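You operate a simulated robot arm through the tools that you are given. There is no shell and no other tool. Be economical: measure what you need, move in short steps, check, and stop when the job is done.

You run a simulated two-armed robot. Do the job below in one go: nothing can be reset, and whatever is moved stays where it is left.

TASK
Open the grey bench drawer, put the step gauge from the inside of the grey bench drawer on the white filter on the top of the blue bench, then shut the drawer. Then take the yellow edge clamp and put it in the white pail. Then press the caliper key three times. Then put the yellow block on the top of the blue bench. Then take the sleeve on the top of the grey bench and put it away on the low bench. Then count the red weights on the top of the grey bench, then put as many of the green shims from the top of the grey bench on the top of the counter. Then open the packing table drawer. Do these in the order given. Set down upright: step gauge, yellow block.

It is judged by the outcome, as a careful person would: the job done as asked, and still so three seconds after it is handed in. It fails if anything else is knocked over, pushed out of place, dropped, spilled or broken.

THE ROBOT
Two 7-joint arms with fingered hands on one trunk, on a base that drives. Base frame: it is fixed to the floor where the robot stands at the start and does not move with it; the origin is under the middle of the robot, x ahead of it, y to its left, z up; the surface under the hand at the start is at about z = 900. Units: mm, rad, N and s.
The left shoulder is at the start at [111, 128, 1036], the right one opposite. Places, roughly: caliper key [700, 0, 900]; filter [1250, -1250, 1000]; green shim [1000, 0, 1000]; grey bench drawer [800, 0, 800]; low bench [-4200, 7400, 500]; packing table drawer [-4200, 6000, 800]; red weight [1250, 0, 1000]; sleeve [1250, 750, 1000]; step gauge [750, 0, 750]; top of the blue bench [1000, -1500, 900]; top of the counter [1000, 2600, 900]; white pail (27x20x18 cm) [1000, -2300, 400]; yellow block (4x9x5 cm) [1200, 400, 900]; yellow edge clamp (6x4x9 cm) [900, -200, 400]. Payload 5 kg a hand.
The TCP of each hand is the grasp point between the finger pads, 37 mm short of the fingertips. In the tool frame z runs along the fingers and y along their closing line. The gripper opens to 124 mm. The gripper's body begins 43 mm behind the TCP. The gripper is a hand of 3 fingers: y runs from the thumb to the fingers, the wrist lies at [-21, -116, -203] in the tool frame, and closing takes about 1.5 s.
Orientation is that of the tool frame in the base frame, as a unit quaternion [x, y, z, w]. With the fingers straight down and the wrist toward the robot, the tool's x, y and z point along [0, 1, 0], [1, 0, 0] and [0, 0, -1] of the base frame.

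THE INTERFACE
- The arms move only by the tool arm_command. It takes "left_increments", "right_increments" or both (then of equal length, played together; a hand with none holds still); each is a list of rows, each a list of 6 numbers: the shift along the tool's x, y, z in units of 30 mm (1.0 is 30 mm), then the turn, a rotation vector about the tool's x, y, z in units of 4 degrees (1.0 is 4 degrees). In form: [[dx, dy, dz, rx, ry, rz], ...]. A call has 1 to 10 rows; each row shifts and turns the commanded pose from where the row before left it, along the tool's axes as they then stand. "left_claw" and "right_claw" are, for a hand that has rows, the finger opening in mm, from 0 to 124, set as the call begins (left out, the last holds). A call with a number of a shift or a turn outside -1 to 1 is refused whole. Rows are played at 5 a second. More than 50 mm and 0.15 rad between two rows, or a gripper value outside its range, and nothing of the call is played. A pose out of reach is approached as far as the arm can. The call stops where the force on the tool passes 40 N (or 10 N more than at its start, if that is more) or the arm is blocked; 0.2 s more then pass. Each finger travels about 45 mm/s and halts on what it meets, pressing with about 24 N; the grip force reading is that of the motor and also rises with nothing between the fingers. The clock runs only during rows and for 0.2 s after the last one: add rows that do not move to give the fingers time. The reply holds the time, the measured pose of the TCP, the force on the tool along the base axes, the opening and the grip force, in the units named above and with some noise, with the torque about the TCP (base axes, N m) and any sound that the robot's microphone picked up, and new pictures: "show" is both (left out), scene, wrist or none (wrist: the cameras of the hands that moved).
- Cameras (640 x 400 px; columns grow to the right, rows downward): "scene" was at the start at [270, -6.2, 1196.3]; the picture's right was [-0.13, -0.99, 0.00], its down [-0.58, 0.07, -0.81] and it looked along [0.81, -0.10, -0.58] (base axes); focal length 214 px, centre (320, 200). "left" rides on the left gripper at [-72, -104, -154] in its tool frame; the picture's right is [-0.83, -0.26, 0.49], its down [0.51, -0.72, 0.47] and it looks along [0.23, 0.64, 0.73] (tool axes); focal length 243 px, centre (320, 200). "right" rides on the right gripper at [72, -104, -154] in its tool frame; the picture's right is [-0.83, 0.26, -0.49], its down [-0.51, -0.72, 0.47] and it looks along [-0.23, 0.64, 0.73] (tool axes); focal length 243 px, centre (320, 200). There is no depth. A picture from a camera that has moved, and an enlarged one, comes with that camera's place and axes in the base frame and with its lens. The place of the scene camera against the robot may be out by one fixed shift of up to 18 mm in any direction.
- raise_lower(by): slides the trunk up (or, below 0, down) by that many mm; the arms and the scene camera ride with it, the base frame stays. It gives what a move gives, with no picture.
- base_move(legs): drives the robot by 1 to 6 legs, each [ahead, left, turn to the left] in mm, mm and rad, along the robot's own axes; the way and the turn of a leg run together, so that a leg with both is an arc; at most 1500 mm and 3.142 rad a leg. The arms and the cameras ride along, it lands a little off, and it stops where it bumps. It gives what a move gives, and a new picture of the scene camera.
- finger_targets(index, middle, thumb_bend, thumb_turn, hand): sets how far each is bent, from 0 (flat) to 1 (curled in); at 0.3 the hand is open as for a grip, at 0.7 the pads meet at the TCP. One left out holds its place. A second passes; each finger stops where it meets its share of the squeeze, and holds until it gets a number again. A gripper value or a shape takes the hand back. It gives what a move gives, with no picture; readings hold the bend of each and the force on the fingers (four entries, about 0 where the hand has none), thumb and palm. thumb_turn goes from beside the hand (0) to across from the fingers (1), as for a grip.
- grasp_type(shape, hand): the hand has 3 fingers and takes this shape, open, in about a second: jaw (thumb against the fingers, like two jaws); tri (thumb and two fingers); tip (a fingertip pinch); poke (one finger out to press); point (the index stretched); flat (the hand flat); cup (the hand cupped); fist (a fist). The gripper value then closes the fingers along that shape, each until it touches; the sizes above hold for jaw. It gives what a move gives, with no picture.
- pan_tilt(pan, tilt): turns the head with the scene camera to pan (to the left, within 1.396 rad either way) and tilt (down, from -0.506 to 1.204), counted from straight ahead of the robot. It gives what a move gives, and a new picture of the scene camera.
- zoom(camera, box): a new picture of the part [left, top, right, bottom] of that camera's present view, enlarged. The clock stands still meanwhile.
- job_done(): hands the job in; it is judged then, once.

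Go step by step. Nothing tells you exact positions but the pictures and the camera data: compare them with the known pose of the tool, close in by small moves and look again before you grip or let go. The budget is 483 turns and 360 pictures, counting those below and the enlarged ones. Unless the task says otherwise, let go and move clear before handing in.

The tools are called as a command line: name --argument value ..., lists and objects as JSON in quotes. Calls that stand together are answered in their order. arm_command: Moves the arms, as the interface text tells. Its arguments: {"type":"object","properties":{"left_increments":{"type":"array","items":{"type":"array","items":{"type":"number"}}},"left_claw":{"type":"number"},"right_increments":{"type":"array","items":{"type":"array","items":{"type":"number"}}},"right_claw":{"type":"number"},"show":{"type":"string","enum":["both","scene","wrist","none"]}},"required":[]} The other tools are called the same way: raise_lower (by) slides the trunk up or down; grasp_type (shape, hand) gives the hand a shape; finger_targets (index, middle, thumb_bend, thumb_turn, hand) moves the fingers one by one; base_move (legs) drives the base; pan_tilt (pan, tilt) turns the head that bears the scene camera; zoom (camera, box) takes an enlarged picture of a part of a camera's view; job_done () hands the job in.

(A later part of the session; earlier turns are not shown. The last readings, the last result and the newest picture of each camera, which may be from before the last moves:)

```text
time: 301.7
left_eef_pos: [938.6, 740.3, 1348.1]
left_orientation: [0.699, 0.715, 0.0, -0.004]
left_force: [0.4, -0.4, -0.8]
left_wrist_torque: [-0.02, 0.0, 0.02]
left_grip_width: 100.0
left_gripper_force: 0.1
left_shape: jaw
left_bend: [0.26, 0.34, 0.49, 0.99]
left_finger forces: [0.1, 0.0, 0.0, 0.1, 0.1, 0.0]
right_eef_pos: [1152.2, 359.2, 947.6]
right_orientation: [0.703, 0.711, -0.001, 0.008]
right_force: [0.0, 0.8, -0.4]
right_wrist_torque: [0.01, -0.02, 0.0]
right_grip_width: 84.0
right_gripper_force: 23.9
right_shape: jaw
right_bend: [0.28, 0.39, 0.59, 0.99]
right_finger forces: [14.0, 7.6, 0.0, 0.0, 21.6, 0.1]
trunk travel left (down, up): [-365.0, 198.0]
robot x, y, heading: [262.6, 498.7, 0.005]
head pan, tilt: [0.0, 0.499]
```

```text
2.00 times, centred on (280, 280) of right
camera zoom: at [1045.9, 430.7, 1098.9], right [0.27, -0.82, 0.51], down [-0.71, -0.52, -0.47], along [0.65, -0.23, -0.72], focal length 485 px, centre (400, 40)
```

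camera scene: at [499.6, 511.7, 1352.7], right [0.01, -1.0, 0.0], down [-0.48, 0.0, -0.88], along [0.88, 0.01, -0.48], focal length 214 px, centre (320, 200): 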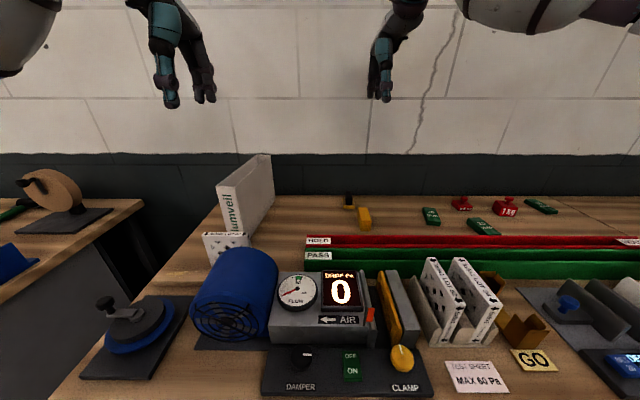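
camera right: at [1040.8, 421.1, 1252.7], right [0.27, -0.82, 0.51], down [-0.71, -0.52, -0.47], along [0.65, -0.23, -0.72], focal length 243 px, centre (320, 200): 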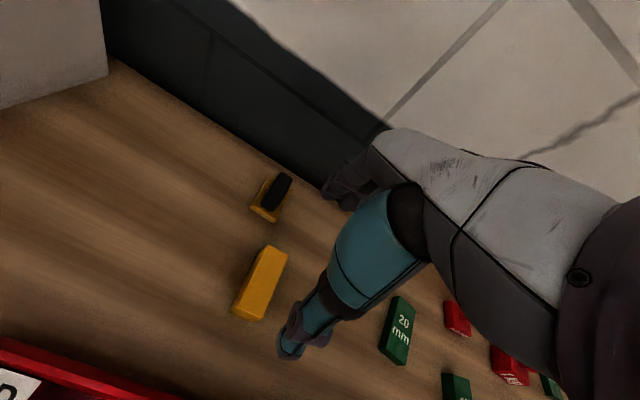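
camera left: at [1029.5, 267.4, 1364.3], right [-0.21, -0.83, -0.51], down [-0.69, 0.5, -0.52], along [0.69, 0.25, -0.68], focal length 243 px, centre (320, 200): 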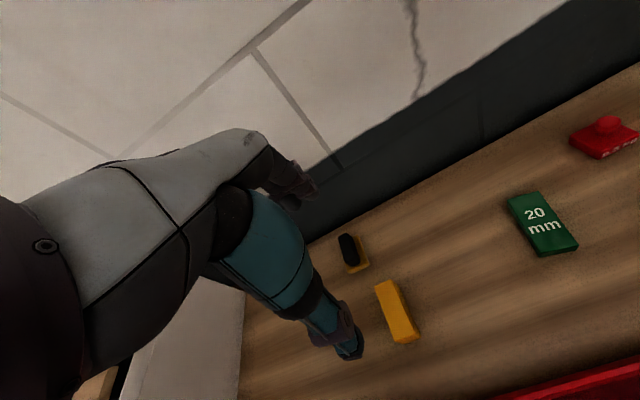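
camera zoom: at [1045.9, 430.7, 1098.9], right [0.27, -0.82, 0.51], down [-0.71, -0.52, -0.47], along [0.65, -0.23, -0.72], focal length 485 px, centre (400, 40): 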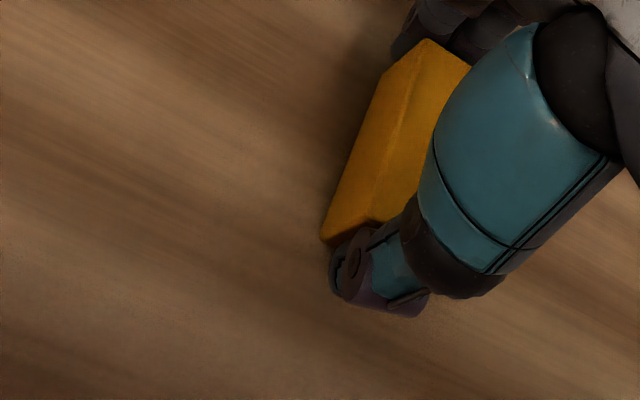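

Gripped firmly at 84 mm. Lifting.

arm_command --right_increments '[[0, 0, -0.4, 0, 0, 0], [0, 0, -0.8, 0, 0, 0], [0, 0, -1, 0, 0, 0], [0, 0, -1, 0, 0, 0], [0, 0, -1, 0, 0, 0], [0, 0, -1, 0, 0, 0], [0, 0, -1, 0, 0, 0], [0, 0, -1, 0, 0, 0], [0, 0, -1, 0, 0, 0]]' --show "both"

```text
time: 303.7
left_eef_pos: [937.2, 740.1, 1348.5]
left_orientation: [0.699, 0.715, 0.0, -0.002]
left_force: [-0.5, -0.4, -0.4]
left_wrist_torque: [-0.01, 0.02, -0.01]
left_grip_width: 100.3
left_gripper_force: 0.0
left_shape: jaw
left_bend: [0.26, 0.34, 0.49, 0.99]
left_finger forces: [0.0, 0.0, 0.0, 0.0, 0.0, 0.1]
right_eef_pos: [1147.6, 359.5, 1195.3]
right_orientation: [0.703, 0.711, -0.001, 0.008]
right_force: [-0.3, -0.1, -1.0]
right_wrist_torque: [0.02, -0.01, 0.03]
right_grip_width: 83.9
right_gripper_force: 24.7
right_shape: jaw
right_bend: [0.28, 0.39, 0.59, 0.99]
right_finger forces: [14.0, 7.6, 0.0, 0.0, 21.6, 0.0]
trunk travel left (down, up): [-365.0, 198.0]
robot x, y, heading: [264.8, 503.2, 0.01]
head pan, tilt: [0.0, 0.499]
camera scene: at [501.8, 511.8, 1352.1], right [0.01, -1.0, 0.0], down [-0.48, 0.0, -0.88], along [0.88, 0.01, -0.48], focal length 214 px, centre (320, 200)
camera right: at [1042.1, 432.0, 1346.1], right [0.27, -0.82, 0.51], down [-0.71, -0.52, -0.47], along [0.65, -0.23, -0.72], focal length 243 px, centre (320, 200)
```

scene: 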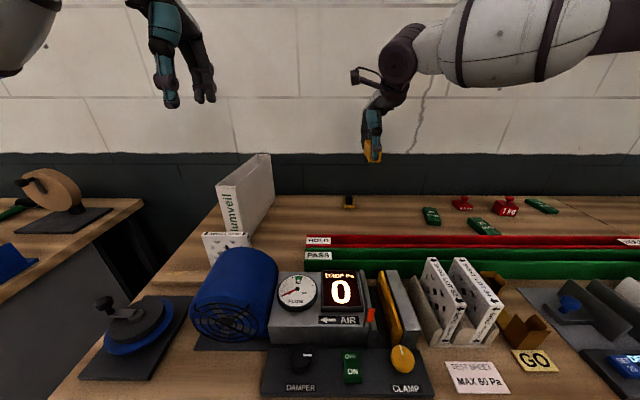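
right: 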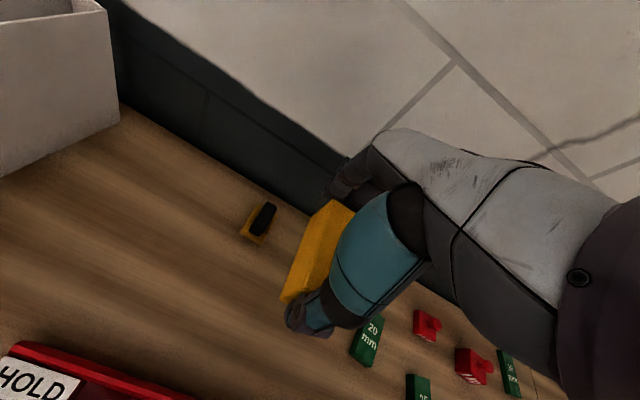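

Block held. Backing off and driving to the blue bench.

base_move --legs '[[-620, 0, -0.008], [0, -1360, 0], [300, 0, 0]]'

pan_tilt --pan -0.2 --tilt 0.5

```text
time: 320.6
left_eef_pos: [624.3, -607.1, 1349.2]
left_orientation: [0.694, 0.72, 0.0, -0.002]
left_force: [-0.9, 0.3, 0.2]
left_wrist_torque: [0.02, 0.02, -0.01]
left_grip_width: 100.0
left_gripper_force: 0.0
left_shape: jaw
left_bend: [0.26, 0.34, 0.49, 0.99]
left_finger forces: [0.0, 0.1, 0.0, 0.1, 0.0, 0.0]
right_eef_pos: [841.8, -984.9, 1196.6]
right_orientation: [0.698, 0.716, 0.0, 0.008]
right_force: [0.2, -0.1, -1.4]
right_wrist_torque: [0.0, -0.04, 0.0]
right_grip_width: 83.9
right_gripper_force: 23.8
right_shape: jaw
right_bend: [0.28, 0.39, 0.59, 0.99]
right_finger forces: [14.0, 7.7, 0.0, 0.0, 21.8, 0.0]
trunk travel left (down, up): [-365.0, 198.0]
robot x, y, heading: [-40.7, -853.3, 0.024]
head pan, tilt: [0.0, 0.499]
camera scene: at [192.4, -841.8, 1352.5], right [0.02, -1.0, 0.0], down [-0.48, -0.01, -0.88], along [0.88, 0.02, -0.48], focal length 214 px, centre (320, 200)
```

scene: 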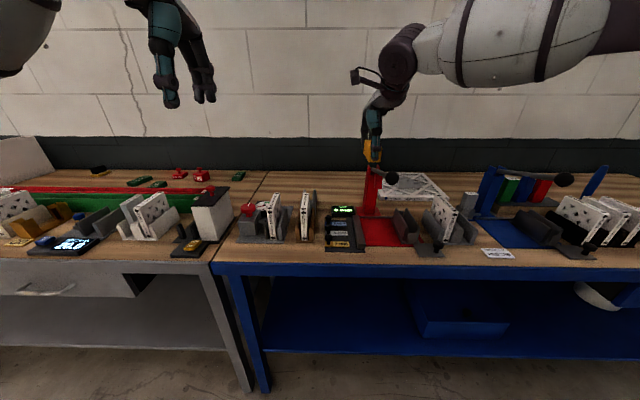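

```text
time: 321.3
left_eef_pos: [627.6, -607.2, 1348.1]
left_orientation: [0.694, 0.72, -0.001, -0.003]
left_force: [0.5, -0.4, -0.2]
left_wrist_torque: [0.01, -0.02, -0.01]
left_grip_width: 100.0
left_gripper_force: 0.0
left_shape: jaw
left_bend: [0.26, 0.34, 0.49, 0.99]
left_finger forces: [0.1, 0.1, 0.1, 0.0, 0.1, 0.1]
right_eef_pos: [843.2, -984.1, 1195.2]
right_orientation: [0.698, 0.716, 0.0, 0.008]
right_force: [0.8, -0.3, -1.3]
right_wrist_torque: [-0.02, 0.0, -0.01]
right_grip_width: 84.1
right_gripper_force: 23.9
right_shape: jaw
right_bend: [0.28, 0.39, 0.59, 0.99]
right_finger forces: [14.1, 7.7, 0.0, 0.0, 21.8, 0.0]
trunk travel left (down, up): [-365.0, 198.0]
robot x, y, heading: [-41.0, -852.1, 0.021]
head pan, tilt: [-0.201, 0.499]
camera scene: at [193.6, -859.9, 1351.8], right [-0.18, -0.98, 0.0], down [-0.47, 0.09, -0.88], along [0.86, -0.16, -0.48], focal length 214 px, centre (320, 200)
```

scene: 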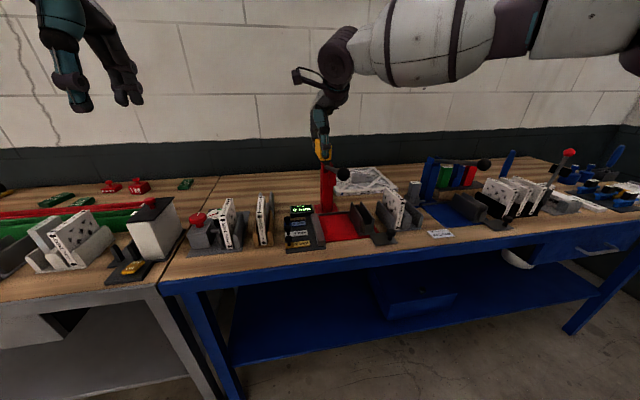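

A free spot on the blue bench lies around [1170, -800]. Moving there.

base_move --legs '[[0, 200, -0.021], [315, 0, 0]]'

arm_command --right_increments '[[0, 0, 1, 0, 0, 0], [0, 0, 1, 0, 0, 0], [0, 0, 1, 0, 0, 0], [0, 0, 1, 0, 0, 0], [0, 0, 1, 0, 0, 0], [0, 0, 1, 0, 0, 0]]' --show "both"

```text
time: 325.4
left_eef_pos: [944.3, -418.3, 1350.4]
left_orientation: [0.7, 0.715, 0.002, -0.002]
left_force: [-0.6, -0.7, 0.0]
left_wrist_torque: [-0.03, 0.0, -0.01]
left_grip_width: 100.3
left_gripper_force: 0.0
left_shape: jaw
left_bend: [0.26, 0.34, 0.49, 0.99]
left_finger forces: [0.0, 0.0, 0.0, 0.0, 0.1, 0.1]
right_eef_pos: [1154.6, -799.4, 1196.8]
right_orientation: [0.704, 0.71, 0.0, 0.008]
right_force: [-0.5, -0.2, -0.5]
right_wrist_torque: [0.0, -0.06, 0.02]
right_grip_width: 84.1
right_gripper_force: 23.7
right_shape: jaw
right_bend: [0.28, 0.39, 0.59, 0.99]
right_finger forces: [14.0, 7.7, 0.0, 0.0, 21.8, 0.0]
trunk travel left (down, up): [-365.0, 198.0]
robot x, y, heading: [274.5, -650.1, 0.003]
head pan, tilt: [-0.201, 0.499]
camera scene: at [506.4, -664.1, 1352.4], right [-0.2, -0.98, 0.0], down [-0.47, 0.09, -0.88], along [0.86, -0.17, -0.48], focal length 214 px, centre (320, 200)
```

scene: 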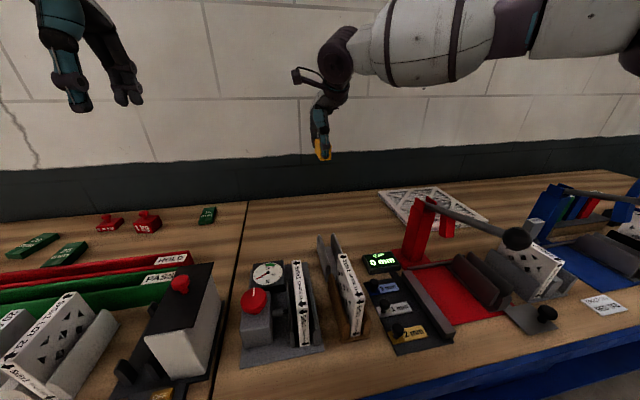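

```text
time: 326.8
left_eef_pos: [946.9, -419.3, 1347.3]
left_orientation: [0.7, 0.714, 0.0, -0.002]
left_force: [0.1, 0.5, -0.1]
left_wrist_torque: [0.01, 0.04, 0.01]
left_grip_width: 100.2
left_gripper_force: 0.2
left_shape: jaw
left_bend: [0.26, 0.34, 0.49, 0.99]
left_finger forces: [0.1, 0.0, 0.1, 0.0, 0.0, 0.0]
right_eef_pos: [1159.3, -801.3, 1012.5]
right_orientation: [0.704, 0.71, -0.001, 0.008]
right_force: [-0.1, 0.5, -0.8]
right_wrist_torque: [0.04, 0.05, 0.0]
right_grip_width: 84.1
right_gripper_force: 24.5
right_shape: jaw
right_bend: [0.28, 0.39, 0.59, 0.99]
right_finger forces: [14.0, 7.7, 0.0, 0.1, 21.8, 0.0]
trunk travel left (down, up): [-365.0, 198.0]
robot x, y, heading: [275.8, -652.5, 0.005]
head pan, tilt: [-0.201, 0.499]
camera scene: at [509.5, -664.3, 1351.7], right [-0.2, -0.98, 0.0], down [-0.47, 0.09, -0.88], along [0.86, -0.17, -0.48], focal length 214 px, centre (320, 200)
camera right: at [1053.2, -728.8, 1164.5], right [0.26, -0.82, 0.51], down [-0.71, -0.52, -0.47], along [0.65, -0.24, -0.72], focal length 243 px, centre (320, 200)
```

scene: 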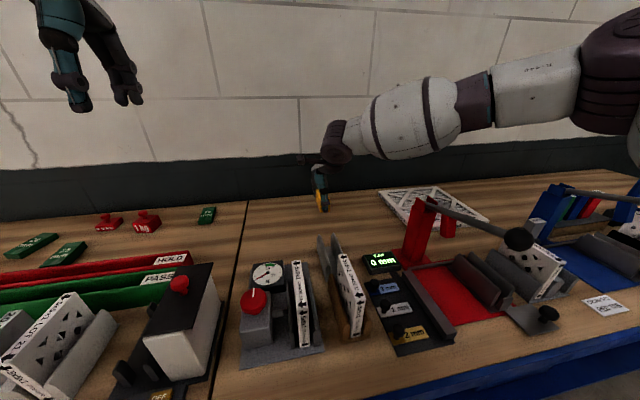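
right: 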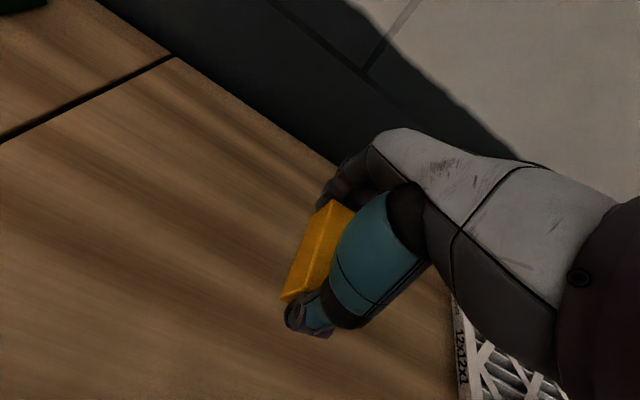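

zoom --camera "scene" --box '[370, 170, 500, 250]'

```text
4.92 times, centred on (435, 210) of scene
camera zoom: at [509.5, -664.3, 1351.7], right [-0.2, -0.98, 0.0], down [-0.47, 0.09, -0.88], along [0.86, -0.17, -0.48], focal length 1056 px, centre (-246, 151)
```

zoom: 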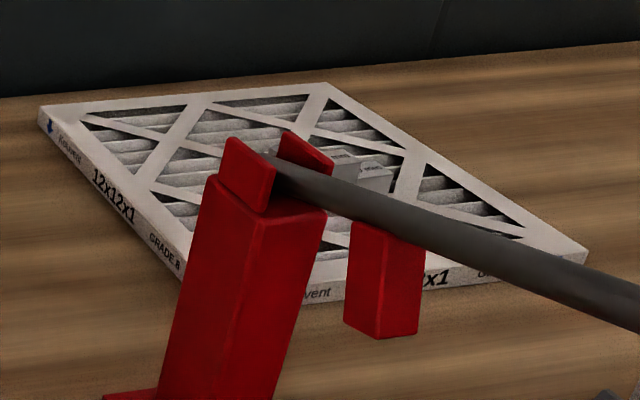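

The gauge is still there behind the clamp. Lowering the block onto the bench.

arm_command --right_increments '[[0, 0, 0.8, 0, 0, 0], [0, 0, 0.8, 0, 0, 0], [0, 0, 0.2, 0, 0, 0]]' --show "none"

arm_command --right_increments '[[0, 0, 0.13, 0, 0, 0], [0, 0, 0, 0, 0, 0]]' --show "none"

arm_command --right_increments '[[0, 0, 0.1, 0, 0, 0], [0, 0, 0, 0, 0, 0]]' --show "none"

```text
time: 327.6
left_eef_pos: [945.5, -418.3, 1349.4]
left_orientation: [0.7, 0.715, 0.0, -0.001]
left_force: [-0.2, -0.6, 0.1]
left_wrist_torque: [-0.01, -0.03, 0.0]
left_grip_width: 100.3
left_gripper_force: 0.2
left_shape: jaw
left_bend: [0.26, 0.34, 0.49, 0.99]
left_finger forces: [0.0, 0.1, 0.0, 0.0, 0.0, 0.1]
right_eef_pos: [1159.8, -803.5, 960.6]
right_orientation: [0.704, 0.71, 0.0, 0.009]
right_force: [0.8, 0.6, -0.6]
right_wrist_torque: [-0.01, -0.01, 0.02]
right_grip_width: 83.8
right_gripper_force: 23.4
right_shape: jaw
right_bend: [0.28, 0.39, 0.59, 0.99]
right_finger forces: [14.0, 7.7, 0.0, 0.0, 21.7, 0.0]
trunk travel left (down, up): [-365.0, 198.0]
robot x, y, heading: [272.7, -651.4, 0.004]
head pan, tilt: [-0.201, 0.499]
```

```text
time: 328.2
left_eef_pos: [945.4, -417.7, 1348.8]
left_orientation: [0.7, 0.714, 0.0, -0.002]
left_force: [0.0, 0.5, 0.2]
left_wrist_torque: [-0.02, 0.0, 0.01]
left_grip_width: 100.0
left_gripper_force: 0.1
left_shape: jaw
left_bend: [0.26, 0.34, 0.49, 0.99]
left_finger forces: [0.0, 0.0, 0.0, 0.0, 0.0, 0.0]
right_eef_pos: [1158.7, -802.0, 956.9]
right_orientation: [0.704, 0.71, -0.001, 0.009]
right_force: [0.0, 0.3, -1.0]
right_wrist_torque: [0.0, 0.0, 0.02]
right_grip_width: 84.3
right_gripper_force: 24.4
right_shape: jaw
right_bend: [0.28, 0.39, 0.59, 0.99]
right_finger forces: [14.0, 7.6, 0.0, 0.0, 21.7, 0.0]
trunk travel left (down, up): [-365.0, 198.0]
robot x, y, heading: [272.1, -654.0, 0.0]
head pan, tilt: [-0.201, 0.499]
```

```text
time: 328.8
left_eef_pos: [944.7, -419.3, 1348.5]
left_orientation: [0.699, 0.715, 0.0, -0.002]
left_force: [0.1, 0.2, 0.1]
left_wrist_torque: [0.01, 0.02, 0.01]
left_grip_width: 100.0
left_gripper_force: 0.0
left_shape: jaw
left_bend: [0.26, 0.34, 0.49, 0.99]
left_finger forces: [0.0, 0.0, 0.0, 0.1, 0.0, 0.0]
right_eef_pos: [1158.4, -802.1, 954.7]
right_orientation: [0.704, 0.71, 0.0, 0.008]
right_force: [-0.2, -0.8, -1.9]
right_wrist_torque: [-0.02, 0.01, 0.0]
right_grip_width: 84.2
right_gripper_force: 23.8
right_shape: jaw
right_bend: [0.28, 0.39, 0.59, 0.99]
right_finger forces: [13.9, 7.7, 0.0, 0.0, 21.6, 0.1]
trunk travel left (down, up): [-365.0, 198.0]
robot x, y, heading: [274.2, -653.1, -0.001]
head pan, tilt: [-0.201, 0.499]
```

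arm_command --right_increments '[[0, 0, 0.15, 0, 0, 0], [0, 0, 0, 0, 0, 0]]' --show "none"

arm_command --right_increments '[[0, 0, 0.1, 0, 0, 0], [0, 0, 0, 0, 0, 0]]' --show "none"

```text
time: 329.4
left_eef_pos: [946.2, -418.6, 1347.7]
left_orientation: [0.7, 0.714, 0.0, -0.003]
left_force: [-0.2, -0.5, -1.0]
left_wrist_torque: [0.0, 0.02, -0.01]
left_grip_width: 100.3
left_gripper_force: 0.1
left_shape: jaw
left_bend: [0.26, 0.34, 0.49, 0.99]
left_finger forces: [0.0, 0.0, 0.0, 0.0, 0.0, 0.0]
right_eef_pos: [1157.8, -801.6, 949.0]
right_orientation: [0.704, 0.71, -0.001, 0.008]
right_force: [0.1, -0.4, -0.6]
right_wrist_torque: [0.03, -0.03, 0.01]
right_grip_width: 84.0
right_gripper_force: 24.5
right_shape: jaw
right_bend: [0.28, 0.39, 0.59, 0.99]
right_finger forces: [14.1, 7.6, 0.1, 0.0, 21.7, 0.1]
trunk travel left (down, up): [-365.0, 198.0]
robot x, y, heading: [273.7, -650.6, 0.0]
head pan, tilt: [-0.201, 0.499]
```

```text
time: 330.0
left_eef_pos: [945.0, -418.9, 1348.6]
left_orientation: [0.699, 0.715, 0.0, -0.002]
left_force: [-0.6, 0.1, -0.6]
left_wrist_torque: [-0.02, 0.01, -0.01]
left_grip_width: 100.1
left_gripper_force: 0.1
left_shape: jaw
left_bend: [0.26, 0.34, 0.49, 0.99]
left_finger forces: [0.0, 0.0, 0.0, 0.1, 0.0, 0.0]
right_eef_pos: [1157.5, -802.3, 946.8]
right_orientation: [0.704, 0.71, 0.0, 0.008]
right_force: [-0.7, 0.9, 4.8]
right_wrist_torque: [0.0, 0.14, 0.0]
right_grip_width: 83.8
right_gripper_force: 24.0
right_shape: jaw
right_bend: [0.28, 0.39, 0.59, 0.99]
right_finger forces: [14.3, 7.8, 0.0, 0.1, 22.5, 0.0]
trunk travel left (down, up): [-365.0, 198.0]
robot x, y, heading: [274.5, -651.3, 0.004]
head pan, tilt: [-0.201, 0.499]
```

Contact. Releasing and lifting away.

arm_command --right_increments '[[0, 0, 0, 0, 0, 0], [0, 0, 0, 0, 0, 0], [0, 0, 0, 0, 0, 0], [0, 0, 0, 0, 0, 0], [0, 0, 0, 0, 0, 0]]' --right_claw 122 --show "none"

arm_command --right_increments '[[0, 0, -0.5, 0, 0, 0], [0, 0, -1, 0, 0, 0], [0, 0, -1, 0, 0, 0], [0, 0, -1, 0, 0, 0], [0, 0, -1, 0, 0, 0], [0, 0, -1, 0, 0, 0], [0, 0, -1, 0, 0, 0], [0, 0, -1, 0, 0, 0], [0, 0, -1, 0, 0, 0]]' --show "both"

```text
time: 331.2
left_eef_pos: [946.6, -417.2, 1349.0]
left_orientation: [0.7, 0.715, 0.0, -0.004]
left_force: [-0.7, 0.5, -0.1]
left_wrist_torque: [-0.01, -0.03, 0.02]
left_grip_width: 100.3
left_gripper_force: 0.0
left_shape: jaw
left_bend: [0.26, 0.34, 0.49, 0.99]
left_finger forces: [0.0, 0.0, 0.0, 0.0, 0.0, 0.0]
right_eef_pos: [1157.7, -803.0, 946.1]
right_orientation: [0.704, 0.71, -0.001, 0.009]
right_force: [0.1, -0.6, 0.2]
right_wrist_torque: [0.01, -0.01, 0.02]
right_grip_width: 121.6
right_gripper_force: 0.0
right_shape: jaw
right_bend: [0.31, 0.3, 0.31, 0.98]
right_finger forces: [0.1, 0.1, 0.1, 0.0, 0.0, 0.0]
trunk travel left (down, up): [-365.0, 198.0]
robot x, y, heading: [272.5, -651.3, 0.003]
head pan, tilt: [-0.201, 0.499]
```

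```text
time: 333.2
left_eef_pos: [944.7, -418.3, 1348.9]
left_orientation: [0.699, 0.715, -0.001, -0.002]
left_force: [-1.0, 0.5, 0.2]
left_wrist_torque: [-0.05, 0.0, 0.0]
left_grip_width: 100.3
left_gripper_force: 0.1
left_shape: jaw
left_bend: [0.26, 0.34, 0.49, 0.99]
left_finger forces: [0.0, 0.0, 0.0, 0.1, 0.0, 0.0]
right_eef_pos: [1154.8, -797.8, 1204.4]
right_orientation: [0.704, 0.71, 0.0, 0.008]
right_force: [0.2, 0.3, 0.1]
right_wrist_torque: [-0.01, -0.03, -0.03]
right_grip_width: 122.0
right_gripper_force: 0.1
right_shape: jaw
right_bend: [0.31, 0.3, 0.31, 0.98]
right_finger forces: [0.0, 0.0, 0.1, 0.0, 0.0, 0.0]
trunk travel left (down, up): [-365.0, 198.0]
robot x, y, heading: [271.7, -648.7, 0.003]
head pan, tilt: [-0.201, 0.499]
camera scene: at [507.7, -663.8, 1352.1], right [-0.2, -0.98, 0.0], down [-0.47, 0.09, -0.88], along [0.86, -0.17, -0.48], focal length 214 px, centre (320, 200)
camera right: at [1049.7, -725.4, 1355.1], right [0.26, -0.82, 0.51], down [-0.71, -0.52, -0.47], along [0.65, -0.24, -0.72], focal length 243 px, centre (320, 200)
```

scene: 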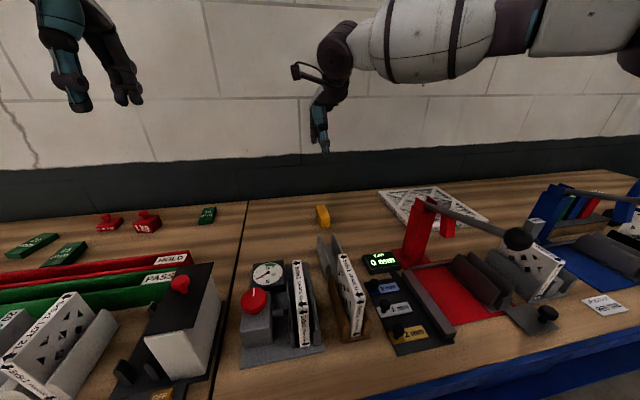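
right: 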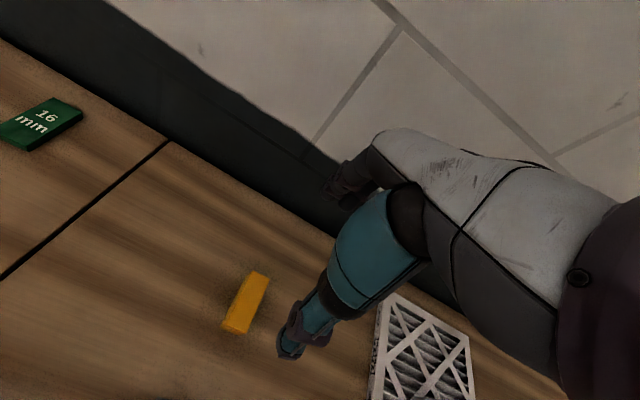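

Yellow block stands on the blue bench. Next the sleeve: driving back to the left end of the grey bench.

base_move --legs '[[-400, 0, 0], [0, 1200, 0]]'

pan_tilt --pan 0.2 --tilt 0.45

zoom --camera "scene" --box '[220, 120, 420, 245]'

```text
time: 346.3
left_eef_pos: [542.2, 796.5, 1349.1]
left_orientation: [0.705, 0.71, 0.0, -0.002]
left_force: [-0.2, -0.1, -0.7]
left_wrist_torque: [0.01, 0.0, 0.01]
left_grip_width: 100.3
left_gripper_force: 0.0
left_shape: jaw
left_bend: [0.26, 0.34, 0.49, 0.99]
left_finger forces: [0.0, 0.0, 0.0, 0.1, 0.0, 0.0]
right_eef_pos: [747.0, 413.1, 1202.8]
right_orientation: [0.708, 0.706, -0.001, 0.009]
right_force: [0.5, 0.1, -0.2]
right_wrist_torque: [-0.01, 0.01, -0.01]
right_grip_width: 121.3
right_gripper_force: 0.0
right_shape: jaw
right_bend: [0.31, 0.3, 0.31, 0.98]
right_finger forces: [0.0, 0.1, 0.0, 0.1, 0.0, 0.0]
trunk travel left (down, up): [-365.0, 198.0]
robot x, y, heading: [-134.7, 569.7, -0.01]
head pan, tilt: [-0.201, 0.499]
camera scene: at [101.1, 555.5, 1352.0], right [-0.21, -0.98, 0.0], down [-0.47, 0.1, -0.88], along [0.86, -0.18, -0.48], focal length 214 px, centre (320, 200)
```

scene: 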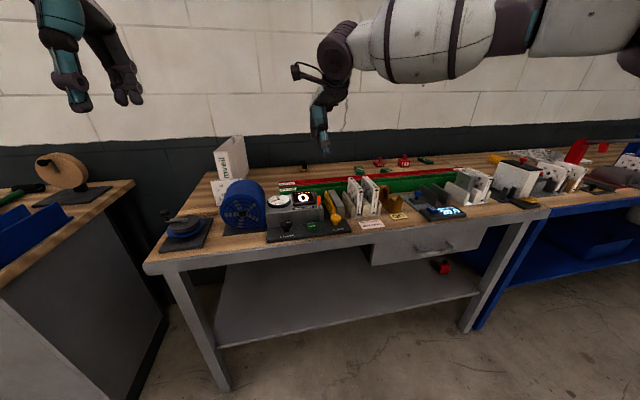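

```text
time: 347.2
left_eef_pos: [541.5, 796.2, 1348.4]
left_orientation: [0.704, 0.71, 0.0, -0.002]
left_force: [0.1, 0.7, -0.4]
left_wrist_torque: [0.0, -0.01, 0.0]
left_grip_width: 100.1
left_gripper_force: 0.1
left_shape: jaw
left_bend: [0.26, 0.34, 0.49, 0.99]
left_finger forces: [0.1, 0.0, 0.0, 0.1, 0.1, 0.1]
right_eef_pos: [747.2, 413.1, 1202.9]
right_orientation: [0.708, 0.706, 0.0, 0.008]
right_force: [0.0, -0.4, 0.1]
right_wrist_torque: [0.03, 0.01, 0.02]
right_grip_width: 122.0
right_gripper_force: 0.0
right_shape: jaw
right_bend: [0.31, 0.3, 0.31, 0.98]
right_finger forces: [0.1, 0.0, 0.0, 0.0, 0.0, 0.0]
trunk travel left (down, up): [-365.0, 198.0]
robot x, y, heading: [-134.6, 571.6, -0.008]
head pan, tilt: [0.201, 0.45]
camera scene: at [102.3, 592.1, 1356.5], right [0.19, -0.98, 0.0], down [-0.43, -0.08, -0.9], along [0.88, 0.17, -0.44], focal length 214 px, centre (320, 200)
```

scene: 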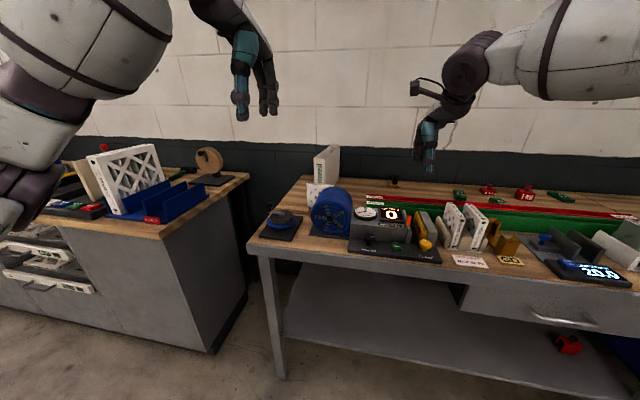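

```text
3.20 times, centred on (320, 182) of scene
camera zoom: at [102.3, 592.1, 1356.5], right [0.19, -0.98, 0.0], down [-0.43, -0.08, -0.9], along [0.88, 0.17, -0.44], focal length 686 px, centre (320, 256)
```

zoom: 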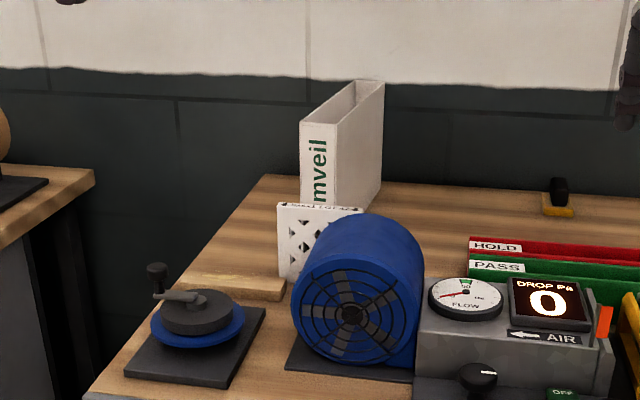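

The sleeve is an open-topped carton about 60 mm thick standing on its edge near x 1150-1300, y 810. I'll yaw the right hand so it closes across y.

arm_command --right_increments '[[0, 0, -0.4, 0, 0, -1], [0, 0, -0.4, 0, 0, -1], [0, 0, -0.4, 0, 0, -1], [0, 0, -0.4, 0, 0, -1], [0, 0, -0.4, 0, 0, -1], [0, 0, -0.4, 0, 0, -1], [0, 0, -0.4, 0, 0, -1], [0, 0, -0.4, 0, 0, -1], [0, 0, -0.4, 0, 0, -1], [0, 0, -0.4, 0, 0, -1]]' --show "none"

arm_command --right_increments '[[0, 0, 0, 0, 0, -1], [0, 0, 0, 0, 0, -1], [0, 0, 0, 0, 0, -1], [0, 0, 0, 0, 0, -1], [0, 0, 0, 0, 0, -1], [0, 0, 0, 0, 0, -1], [0, 0, 0, 0, 0, -1], [0, 0, 0, 0, 0, -1], [0, 0, 0, 0, 0, -1], [0, 0, 0, 0, 0, -1]]' --show "none"

arm_command --right_increments '[[0, 0, 0, 0, 0, -1], [0, 0, 0, 0, 0, -1], [0, 0, 0, 0, 0, -0.7]]' --show "both"

```text
time: 349.4
left_eef_pos: [543.3, 795.3, 1348.8]
left_orientation: [0.705, 0.71, 0.0, -0.003]
left_force: [0.8, 0.0, -0.4]
left_wrist_torque: [-0.02, 0.02, 0.01]
left_grip_width: 100.2
left_gripper_force: 0.1
left_shape: jaw
left_bend: [0.26, 0.34, 0.49, 0.99]
left_finger forces: [0.1, 0.1, 0.0, 0.0, 0.0, 0.0]
right_eef_pos: [747.7, 413.2, 1321.6]
right_orientation: [0.424, 0.906, -0.003, 0.007]
right_force: [0.3, 0.1, -0.3]
right_wrist_torque: [-0.01, 0.03, 0.02]
right_grip_width: 121.5
right_gripper_force: 0.1
right_shape: jaw
right_bend: [0.31, 0.3, 0.31, 0.98]
right_finger forces: [0.0, 0.1, 0.1, 0.0, 0.0, 0.0]
trunk travel left (down, up): [-365.0, 198.0]
robot x, y, heading: [-136.3, 569.2, -0.008]
head pan, tilt: [0.201, 0.45]
```

```text
time: 351.6
left_eef_pos: [541.6, 795.8, 1349.3]
left_orientation: [0.705, 0.71, -0.001, -0.003]
left_force: [0.0, -0.3, -0.3]
left_wrist_torque: [0.01, -0.01, -0.01]
left_grip_width: 100.3
left_gripper_force: 0.0
left_shape: jaw
left_bend: [0.26, 0.34, 0.49, 0.99]
left_finger forces: [0.0, 0.0, 0.0, 0.0, 0.0, 0.0]
right_eef_pos: [749.2, 329.5, 1321.6]
right_orientation: [0.192, 0.981, -0.004, 0.007]
right_force: [0.1, 0.0, 0.1]
right_wrist_torque: [-0.02, 0.03, 0.0]
right_grip_width: 121.8
right_gripper_force: 0.1
right_shape: jaw
right_bend: [0.31, 0.3, 0.3, 0.98]
right_finger forces: [0.1, 0.1, 0.1, 0.1, 0.0, 0.0]
right hand out of reach, approached as far as the arm can: row 3, 4, 5, 6, 7, 8, 9, 10
trunk travel left (down, up): [-365.0, 198.0]
robot x, y, heading: [-135.1, 569.1, -0.011]
head pan, tilt: [0.201, 0.45]
```

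```text
time: 352.4
left_eef_pos: [541.6, 796.0, 1347.0]
left_orientation: [0.703, 0.711, 0.0, -0.002]
left_force: [0.5, 0.1, 0.0]
left_wrist_torque: [-0.04, -0.03, 0.02]
left_grip_width: 100.5
left_gripper_force: 0.1
left_shape: jaw
left_bend: [0.26, 0.34, 0.49, 0.99]
left_finger forces: [0.0, 0.0, 0.0, 0.0, 0.0, 0.0]
right_eef_pos: [747.8, 297.9, 1320.0]
right_orientation: [0.158, 0.987, -0.005, 0.006]
right_force: [-0.2, -0.7, -0.2]
right_wrist_torque: [0.02, 0.0, -0.02]
right_grip_width: 121.6
right_gripper_force: 0.0
right_shape: jaw
right_bend: [0.31, 0.3, 0.3, 0.98]
right_finger forces: [0.0, 0.0, 0.0, 0.1, 0.0, 0.0]
right hand out of reach, approached as far as the arm can: row 1, 2
trunk travel left (down, up): [-365.0, 198.0]
robot x, y, heading: [-129.4, 568.9, -0.015]
head pan, tilt: [0.201, 0.45]
camera scene: at [102.1, 592.7, 1356.5], right [0.19, -0.98, 0.0], down [-0.43, -0.08, -0.9], along [0.88, 0.17, -0.44], focal length 214 px, centre (320, 200)
camera right: at [645.7, 222.7, 1472.6], right [0.86, 0.0, 0.5], down [0.26, -0.85, -0.46], along [0.43, 0.53, -0.73], focal length 243 px, centre (320, 200)
```

scene: 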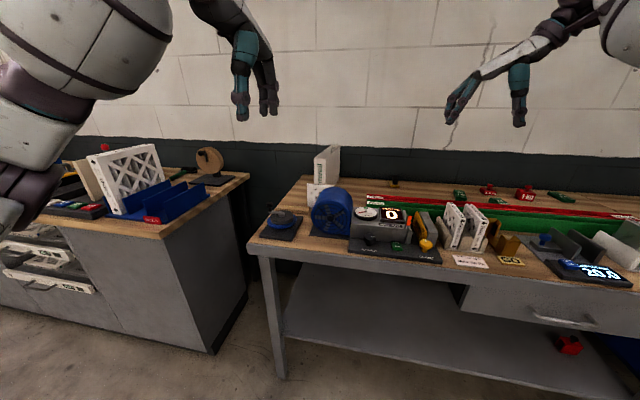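
right: 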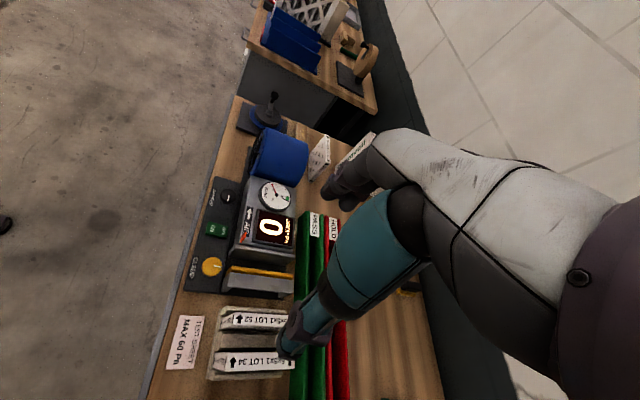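

arm_command --right_increments '[[0, -0.5, 0, 0, 0, -1], [0, -0.5, 0, 0, 0, -1], [0, -0.5, 0, 0, 0, -1], [0, -0.5, 0, 0, 0, -1], [0, 0, 0, 0, 0, -0.6]]' --show "none"

zoom --camera "right" --box '[200, 60, 420, 200]'

```text
time: 353.6
left_eef_pos: [542.0, 796.5, 1348.0]
left_orientation: [0.704, 0.71, -0.001, -0.002]
left_force: [0.4, 0.6, -0.4]
left_wrist_torque: [0.06, 0.02, 0.01]
left_grip_width: 100.4
left_gripper_force: 0.1
left_shape: jaw
left_bend: [0.26, 0.34, 0.49, 0.99]
left_finger forces: [0.0, 0.0, 0.0, 0.0, 0.0, 0.1]
right_eef_pos: [712.4, 196.5, 1308.7]
right_orientation: [-0.026, 1.0, -0.006, 0.006]
right_force: [0.1, 0.0, -0.3]
right_wrist_torque: [0.04, -0.02, 0.01]
right_grip_width: 122.1
right_gripper_force: 0.2
right_shape: jaw
right_bend: [0.3, 0.3, 0.3, 0.98]
right_finger forces: [0.1, 0.1, 0.0, 0.0, 0.0, 0.0]
right hand out of reach, approached as far as the arm can: row 1, 2, 3, 5
trunk travel left (down, up): [-365.0, 198.0]
robot x, y, heading: [-132.4, 568.6, -0.009]
head pan, tilt: [0.201, 0.45]
```

```text
2.86 times, centred on (310, 130) of right
camera zoom: at [644.9, 90.7, 1461.9], right [0.81, 0.31, 0.5], down [0.55, -0.7, -0.46], along [0.21, 0.64, -0.74], focal length 693 px, centre (349, 400)
```

zoom: 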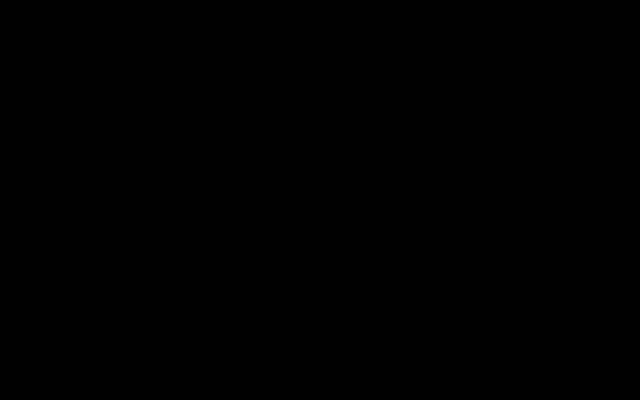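

zoom --camera "left" --box '[0, 0, 640, 400]'

```text
1.00 times, centred on (320, 200) of left (not enlarged: the box is as wide or as high as the picture)
camera zoom: at [439.0, 723.1, 1501.8], right [-0.26, -0.83, -0.49], down [-0.73, 0.5, -0.47], along [0.64, 0.24, -0.73], focal length 243 px, centre (320, 200)
```

zoom: 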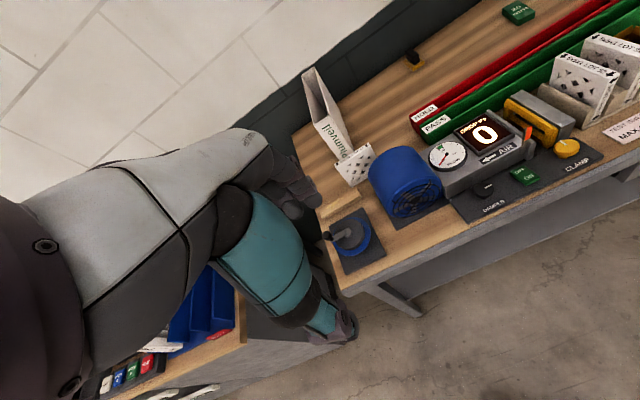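

zoom --camera "left" --box '[280, 50, 440, 200]'

```text
2.67 times, centred on (360, 125) of left
camera zoom: at [439.0, 723.1, 1501.8], right [-0.26, -0.83, -0.49], down [-0.73, 0.5, -0.47], along [0.64, 0.24, -0.73], focal length 647 px, centre (213, 400)
```

zoom: 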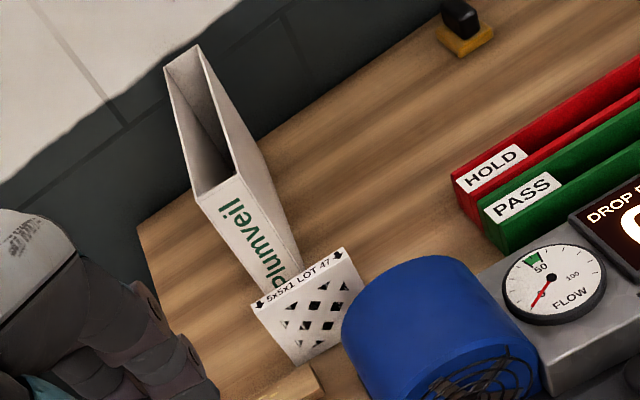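

The sleeve is about 315 x 53 mm, centre near [1243, 756], top z 1080, rotated about -6.5 degrees. I'll use a robot heading of about 28 degrees with the hand yawed less, which suits the reach. First re-yaw the hand.

arm_command --right_increments '[[0, 0, 0, 0, 0, 1], [0, 0, 0, 0, 0, 1], [0, 0, 0, 0, 0, 1], [0, 0, 0, 0, 0, 1], [0, 0, 0, 0, 0, 1], [0, 0, 0, 0, 0, 1], [0, 0, 0, 0, 0, 1], [0, 0, 0, 0, 0, 1], [0, 0, 0, 0, 0, 1], [0, 0, 0, 0, 0, 0.4]]' --show "none"

arm_command --right_increments '[[0.38, 0.9, 0, 0, 0, 0], [0.38, 0.9, 0, 0, 0, 0], [0.38, 0.9, 0, 0, 0, 0], [0.38, 0.9, 0, 0, 0, 0], [0.38, 0.9, 0, 0, 0, 0], [0.38, 0.9, 0, 0, 0, 0]]' --show "none"

base_move --legs '[[0, 0, 0.5]]'

```text
time: 355.8
left_eef_pos: [542.7, 795.9, 1349.4]
left_orientation: [0.704, 0.711, 0.0, -0.002]
left_force: [0.3, -0.6, -1.2]
left_wrist_torque: [0.0, -0.02, 0.0]
left_grip_width: 100.0
left_gripper_force: 0.1
left_shape: jaw
left_bend: [0.26, 0.34, 0.49, 0.99]
left_finger forces: [0.0, 0.0, 0.0, 0.1, 0.0, 0.0]
right_eef_pos: [712.9, 196.4, 1307.0]
right_orientation: [0.299, 0.954, -0.004, 0.007]
right_force: [-0.6, -0.5, -0.5]
right_wrist_torque: [0.01, 0.02, -0.04]
right_grip_width: 121.7
right_gripper_force: 0.0
right_shape: jaw
right_bend: [0.3, 0.3, 0.3, 0.98]
right_finger forces: [0.1, 0.0, 0.0, 0.1, 0.1, 0.0]
trunk travel left (down, up): [-365.0, 198.0]
robot x, y, heading: [-133.5, 570.1, -0.01]
head pan, tilt: [0.201, 0.45]
```

```text
time: 357.2
left_eef_pos: [542.1, 798.0, 1347.2]
left_orientation: [0.704, 0.71, -0.001, -0.002]
left_force: [-0.6, -0.1, 0.2]
left_wrist_torque: [-0.07, -0.02, 0.01]
left_grip_width: 100.2
left_gripper_force: 0.0
left_shape: jaw
left_bend: [0.26, 0.34, 0.49, 0.99]
left_finger forces: [0.1, 0.0, 0.0, 0.0, 0.0, 0.0]
right_eef_pos: [749.8, 372.2, 1306.5]
right_orientation: [0.298, 0.954, -0.004, 0.008]
right_force: [0.8, 0.7, -0.9]
right_wrist_torque: [-0.03, 0.0, 0.01]
right_grip_width: 122.1
right_gripper_force: 0.1
right_shape: jaw
right_bend: [0.3, 0.3, 0.3, 0.98]
right_finger forces: [0.0, 0.0, 0.0, 0.0, 0.0, 0.0]
trunk travel left (down, up): [-365.0, 198.0]
robot x, y, heading: [-132.7, 570.9, -0.01]
head pan, tilt: [0.201, 0.45]
```

```text
time: 359.0
left_eef_pos: [355.3, 1088.1, 1347.5]
left_orientation: [0.509, 0.86, -0.001, -0.002]
left_force: [0.8, -0.4, 0.0]
left_wrist_torque: [0.03, 0.02, 0.03]
left_grip_width: 100.4
left_gripper_force: 0.1
left_shape: jaw
left_bend: [0.26, 0.34, 0.49, 0.99]
left_finger forces: [0.1, 0.1, 0.0, 0.0, 0.1, 0.0]
right_eef_pos: [739.3, 810.6, 1305.1]
right_orientation: [0.058, 0.998, -0.001, 0.008]
right_force: [0.8, -0.2, -0.1]
right_wrist_torque: [0.02, -0.03, 0.0]
right_grip_width: 122.0
right_gripper_force: 0.0
right_shape: jaw
right_bend: [0.3, 0.3, 0.3, 0.98]
right_finger forces: [0.1, 0.0, 0.0, 0.0, 0.0, 0.0]
trunk travel left (down, up): [-365.0, 198.0]
robot x, y, heading: [-133.6, 567.0, 0.486]
head pan, tilt: [0.201, 0.45]
camera scene: at [65.8, 706.0, 1356.5], right [0.63, -0.77, 0.0], down [-0.34, -0.28, -0.9], along [0.7, 0.57, -0.44], focal length 214 px, centre (320, 200)
```

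scene: 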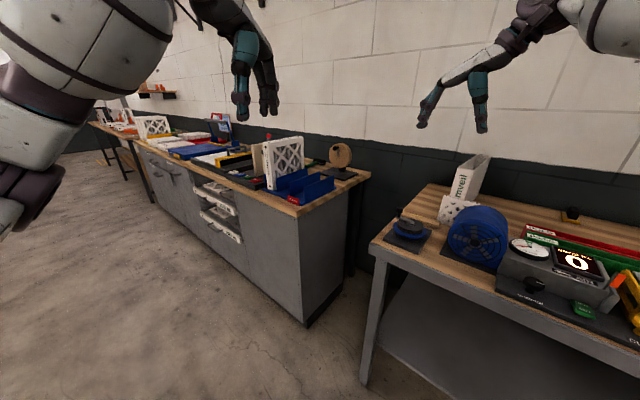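

Hand yaw matches the sleeve. Moving in above it.

base_move --legs '[[320, -254, 0]]'

zoom --camera "right" --box '[0, 0, 640, 400]'

```text
time: 361.8
left_eef_pos: [752.1, 1018.9, 1349.6]
left_orientation: [0.507, 0.862, -0.001, -0.002]
left_force: [0.4, -0.7, 0.1]
left_wrist_torque: [-0.01, -0.01, -0.02]
left_grip_width: 100.2
left_gripper_force: 0.0
left_shape: jaw
left_bend: [0.26, 0.34, 0.49, 0.99]
left_finger forces: [0.0, 0.1, 0.0, 0.0, 0.0, 0.0]
right_eef_pos: [1138.8, 745.5, 1306.0]
right_orientation: [0.053, 0.999, -0.001, 0.01]
right_force: [0.2, -0.1, -0.1]
right_wrist_torque: [0.01, -0.01, 0.0]
right_grip_width: 121.9
right_gripper_force: 0.1
right_shape: jaw
right_bend: [0.3, 0.3, 0.3, 0.98]
right_finger forces: [0.0, 0.0, 0.0, 0.0, 0.0, 0.0]
trunk travel left (down, up): [-365.0, 198.0]
robot x, y, heading: [270.3, 502.3, 0.489]
head pan, tilt: [0.201, 0.45]
camera scene: at [465.5, 635.1, 1356.7], right [0.64, -0.77, 0.0], down [-0.33, -0.28, -0.9], along [0.69, 0.57, -0.43], focal length 214 px, centre (320, 200)
```

scene: 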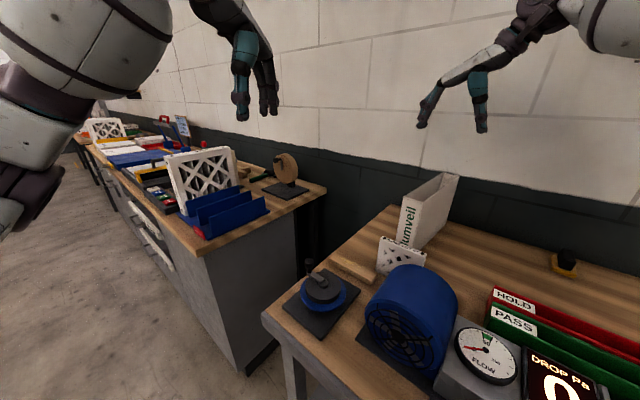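

```text
1.00 times, centred on (320, 200) of right (not enlarged: the box is as wide or as high as the picture)
camera zoom: at [1054.0, 648.8, 1459.1], right [0.84, 0.17, 0.51], down [0.44, -0.77, -0.46], along [0.31, 0.61, -0.73], focal length 243 px, centre (320, 200)
```

zoom: 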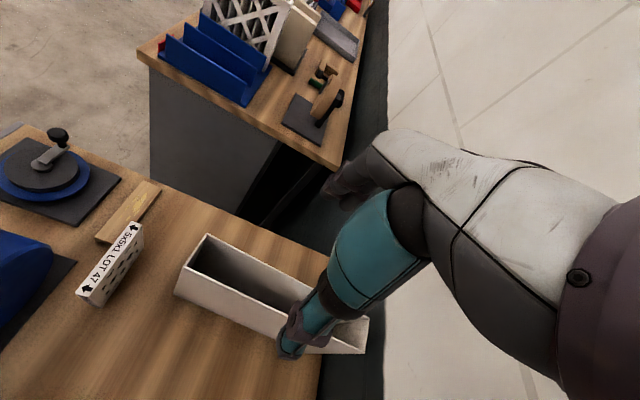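

From two wrist cameras the sleeve centre is about [1190, 751], top z 1110. Shifting over it and coming down to just above the rim.

arm_command --right_increments '[[-0.56, 0.12, 0, 0, 0, 0], [-0.56, 0.12, 0, 0, 0, 0], [-0.56, 0.12, 0, 0, 0, 0], [0, 0, 0.9, 0, 0, 0], [0, 0, 0.9, 0, 0, 0], [0, 0, 0.9, 0, 0, 0], [0, 0, 0.9, 0, 0, 0], [0, 0, 0.9, 0, 0, 0]]' --right_claw 110 --show "both"

```text
time: 363.6
left_eef_pos: [755.3, 1018.8, 1348.1]
left_orientation: [0.507, 0.862, -0.002, -0.003]
left_force: [0.2, 0.2, 0.5]
left_wrist_torque: [0.01, -0.02, 0.01]
left_grip_width: 100.0
left_gripper_force: 0.2
left_shape: jaw
left_bend: [0.26, 0.34, 0.49, 0.99]
left_finger forces: [0.1, 0.0, 0.0, 0.1, 0.0, 0.0]
right_eef_pos: [1171.0, 741.8, 1169.2]
right_orientation: [0.053, 0.999, -0.001, 0.009]
right_force: [0.5, -0.1, -0.9]
right_wrist_torque: [-0.04, 0.01, -0.02]
right_grip_width: 110.0
right_gripper_force: 0.0
right_shape: jaw
right_bend: [0.27, 0.32, 0.4, 0.98]
right_finger forces: [0.0, 0.1, 0.0, 0.0, 0.0, 0.1]
right hand out of reach, approached as far as the arm can: row 2, 3
trunk travel left (down, up): [-365.0, 198.0]
robot x, y, heading: [266.7, 497.1, 0.49]
head pan, tilt: [0.201, 0.45]
camera scene: at [467.4, 634.9, 1356.4], right [0.64, -0.77, 0.0], down [-0.34, -0.28, -0.9], along [0.69, 0.57, -0.44], focal length 214 px, centre (320, 200)
camera right: at [1085.8, 646.3, 1321.8], right [0.84, 0.17, 0.51], down [0.44, -0.77, -0.46], along [0.31, 0.61, -0.73], focal length 243 px, centre (320, 200)
```

scene: 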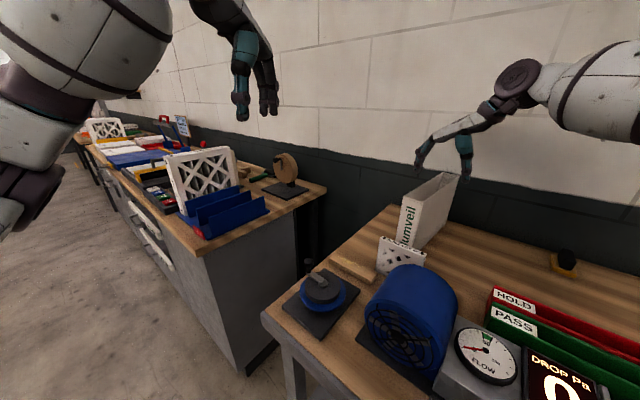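
right: 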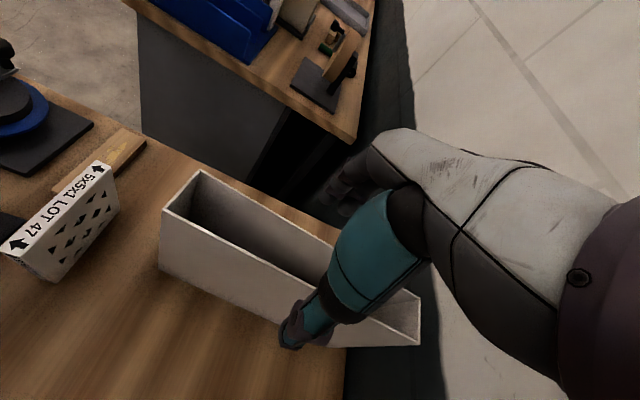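

arm_command --right_increments '[[0, 0.3, 0, 0, 0, 0], [0, 0.28, 0, 0, 0, 0]]' --show "none"

```text
time: 364.2
left_eef_pos: [753.3, 1019.5, 1348.3]
left_orientation: [0.507, 0.862, -0.002, -0.002]
left_force: [-0.7, 0.3, -0.5]
left_wrist_torque: [-0.02, 0.01, 0.02]
left_grip_width: 100.1
left_gripper_force: 0.1
left_shape: jaw
left_bend: [0.26, 0.34, 0.49, 0.99]
left_finger forces: [0.1, 0.0, 0.0, 0.0, 0.0, 0.1]
right_eef_pos: [1172.3, 759.3, 1169.2]
right_orientation: [0.053, 0.999, -0.002, 0.008]
right_force: [-0.9, 0.2, -0.5]
right_wrist_torque: [-0.02, -0.03, 0.03]
right_grip_width: 109.9
right_gripper_force: 0.0
right_shape: jaw
right_bend: [0.27, 0.32, 0.4, 0.98]
right_finger forces: [0.0, 0.0, 0.0, 0.0, 0.1, 0.1]
trunk travel left (down, up): [-365.0, 198.0]
robot x, y, heading: [266.4, 498.7, 0.484]
head pan, tilt: [0.201, 0.45]
```

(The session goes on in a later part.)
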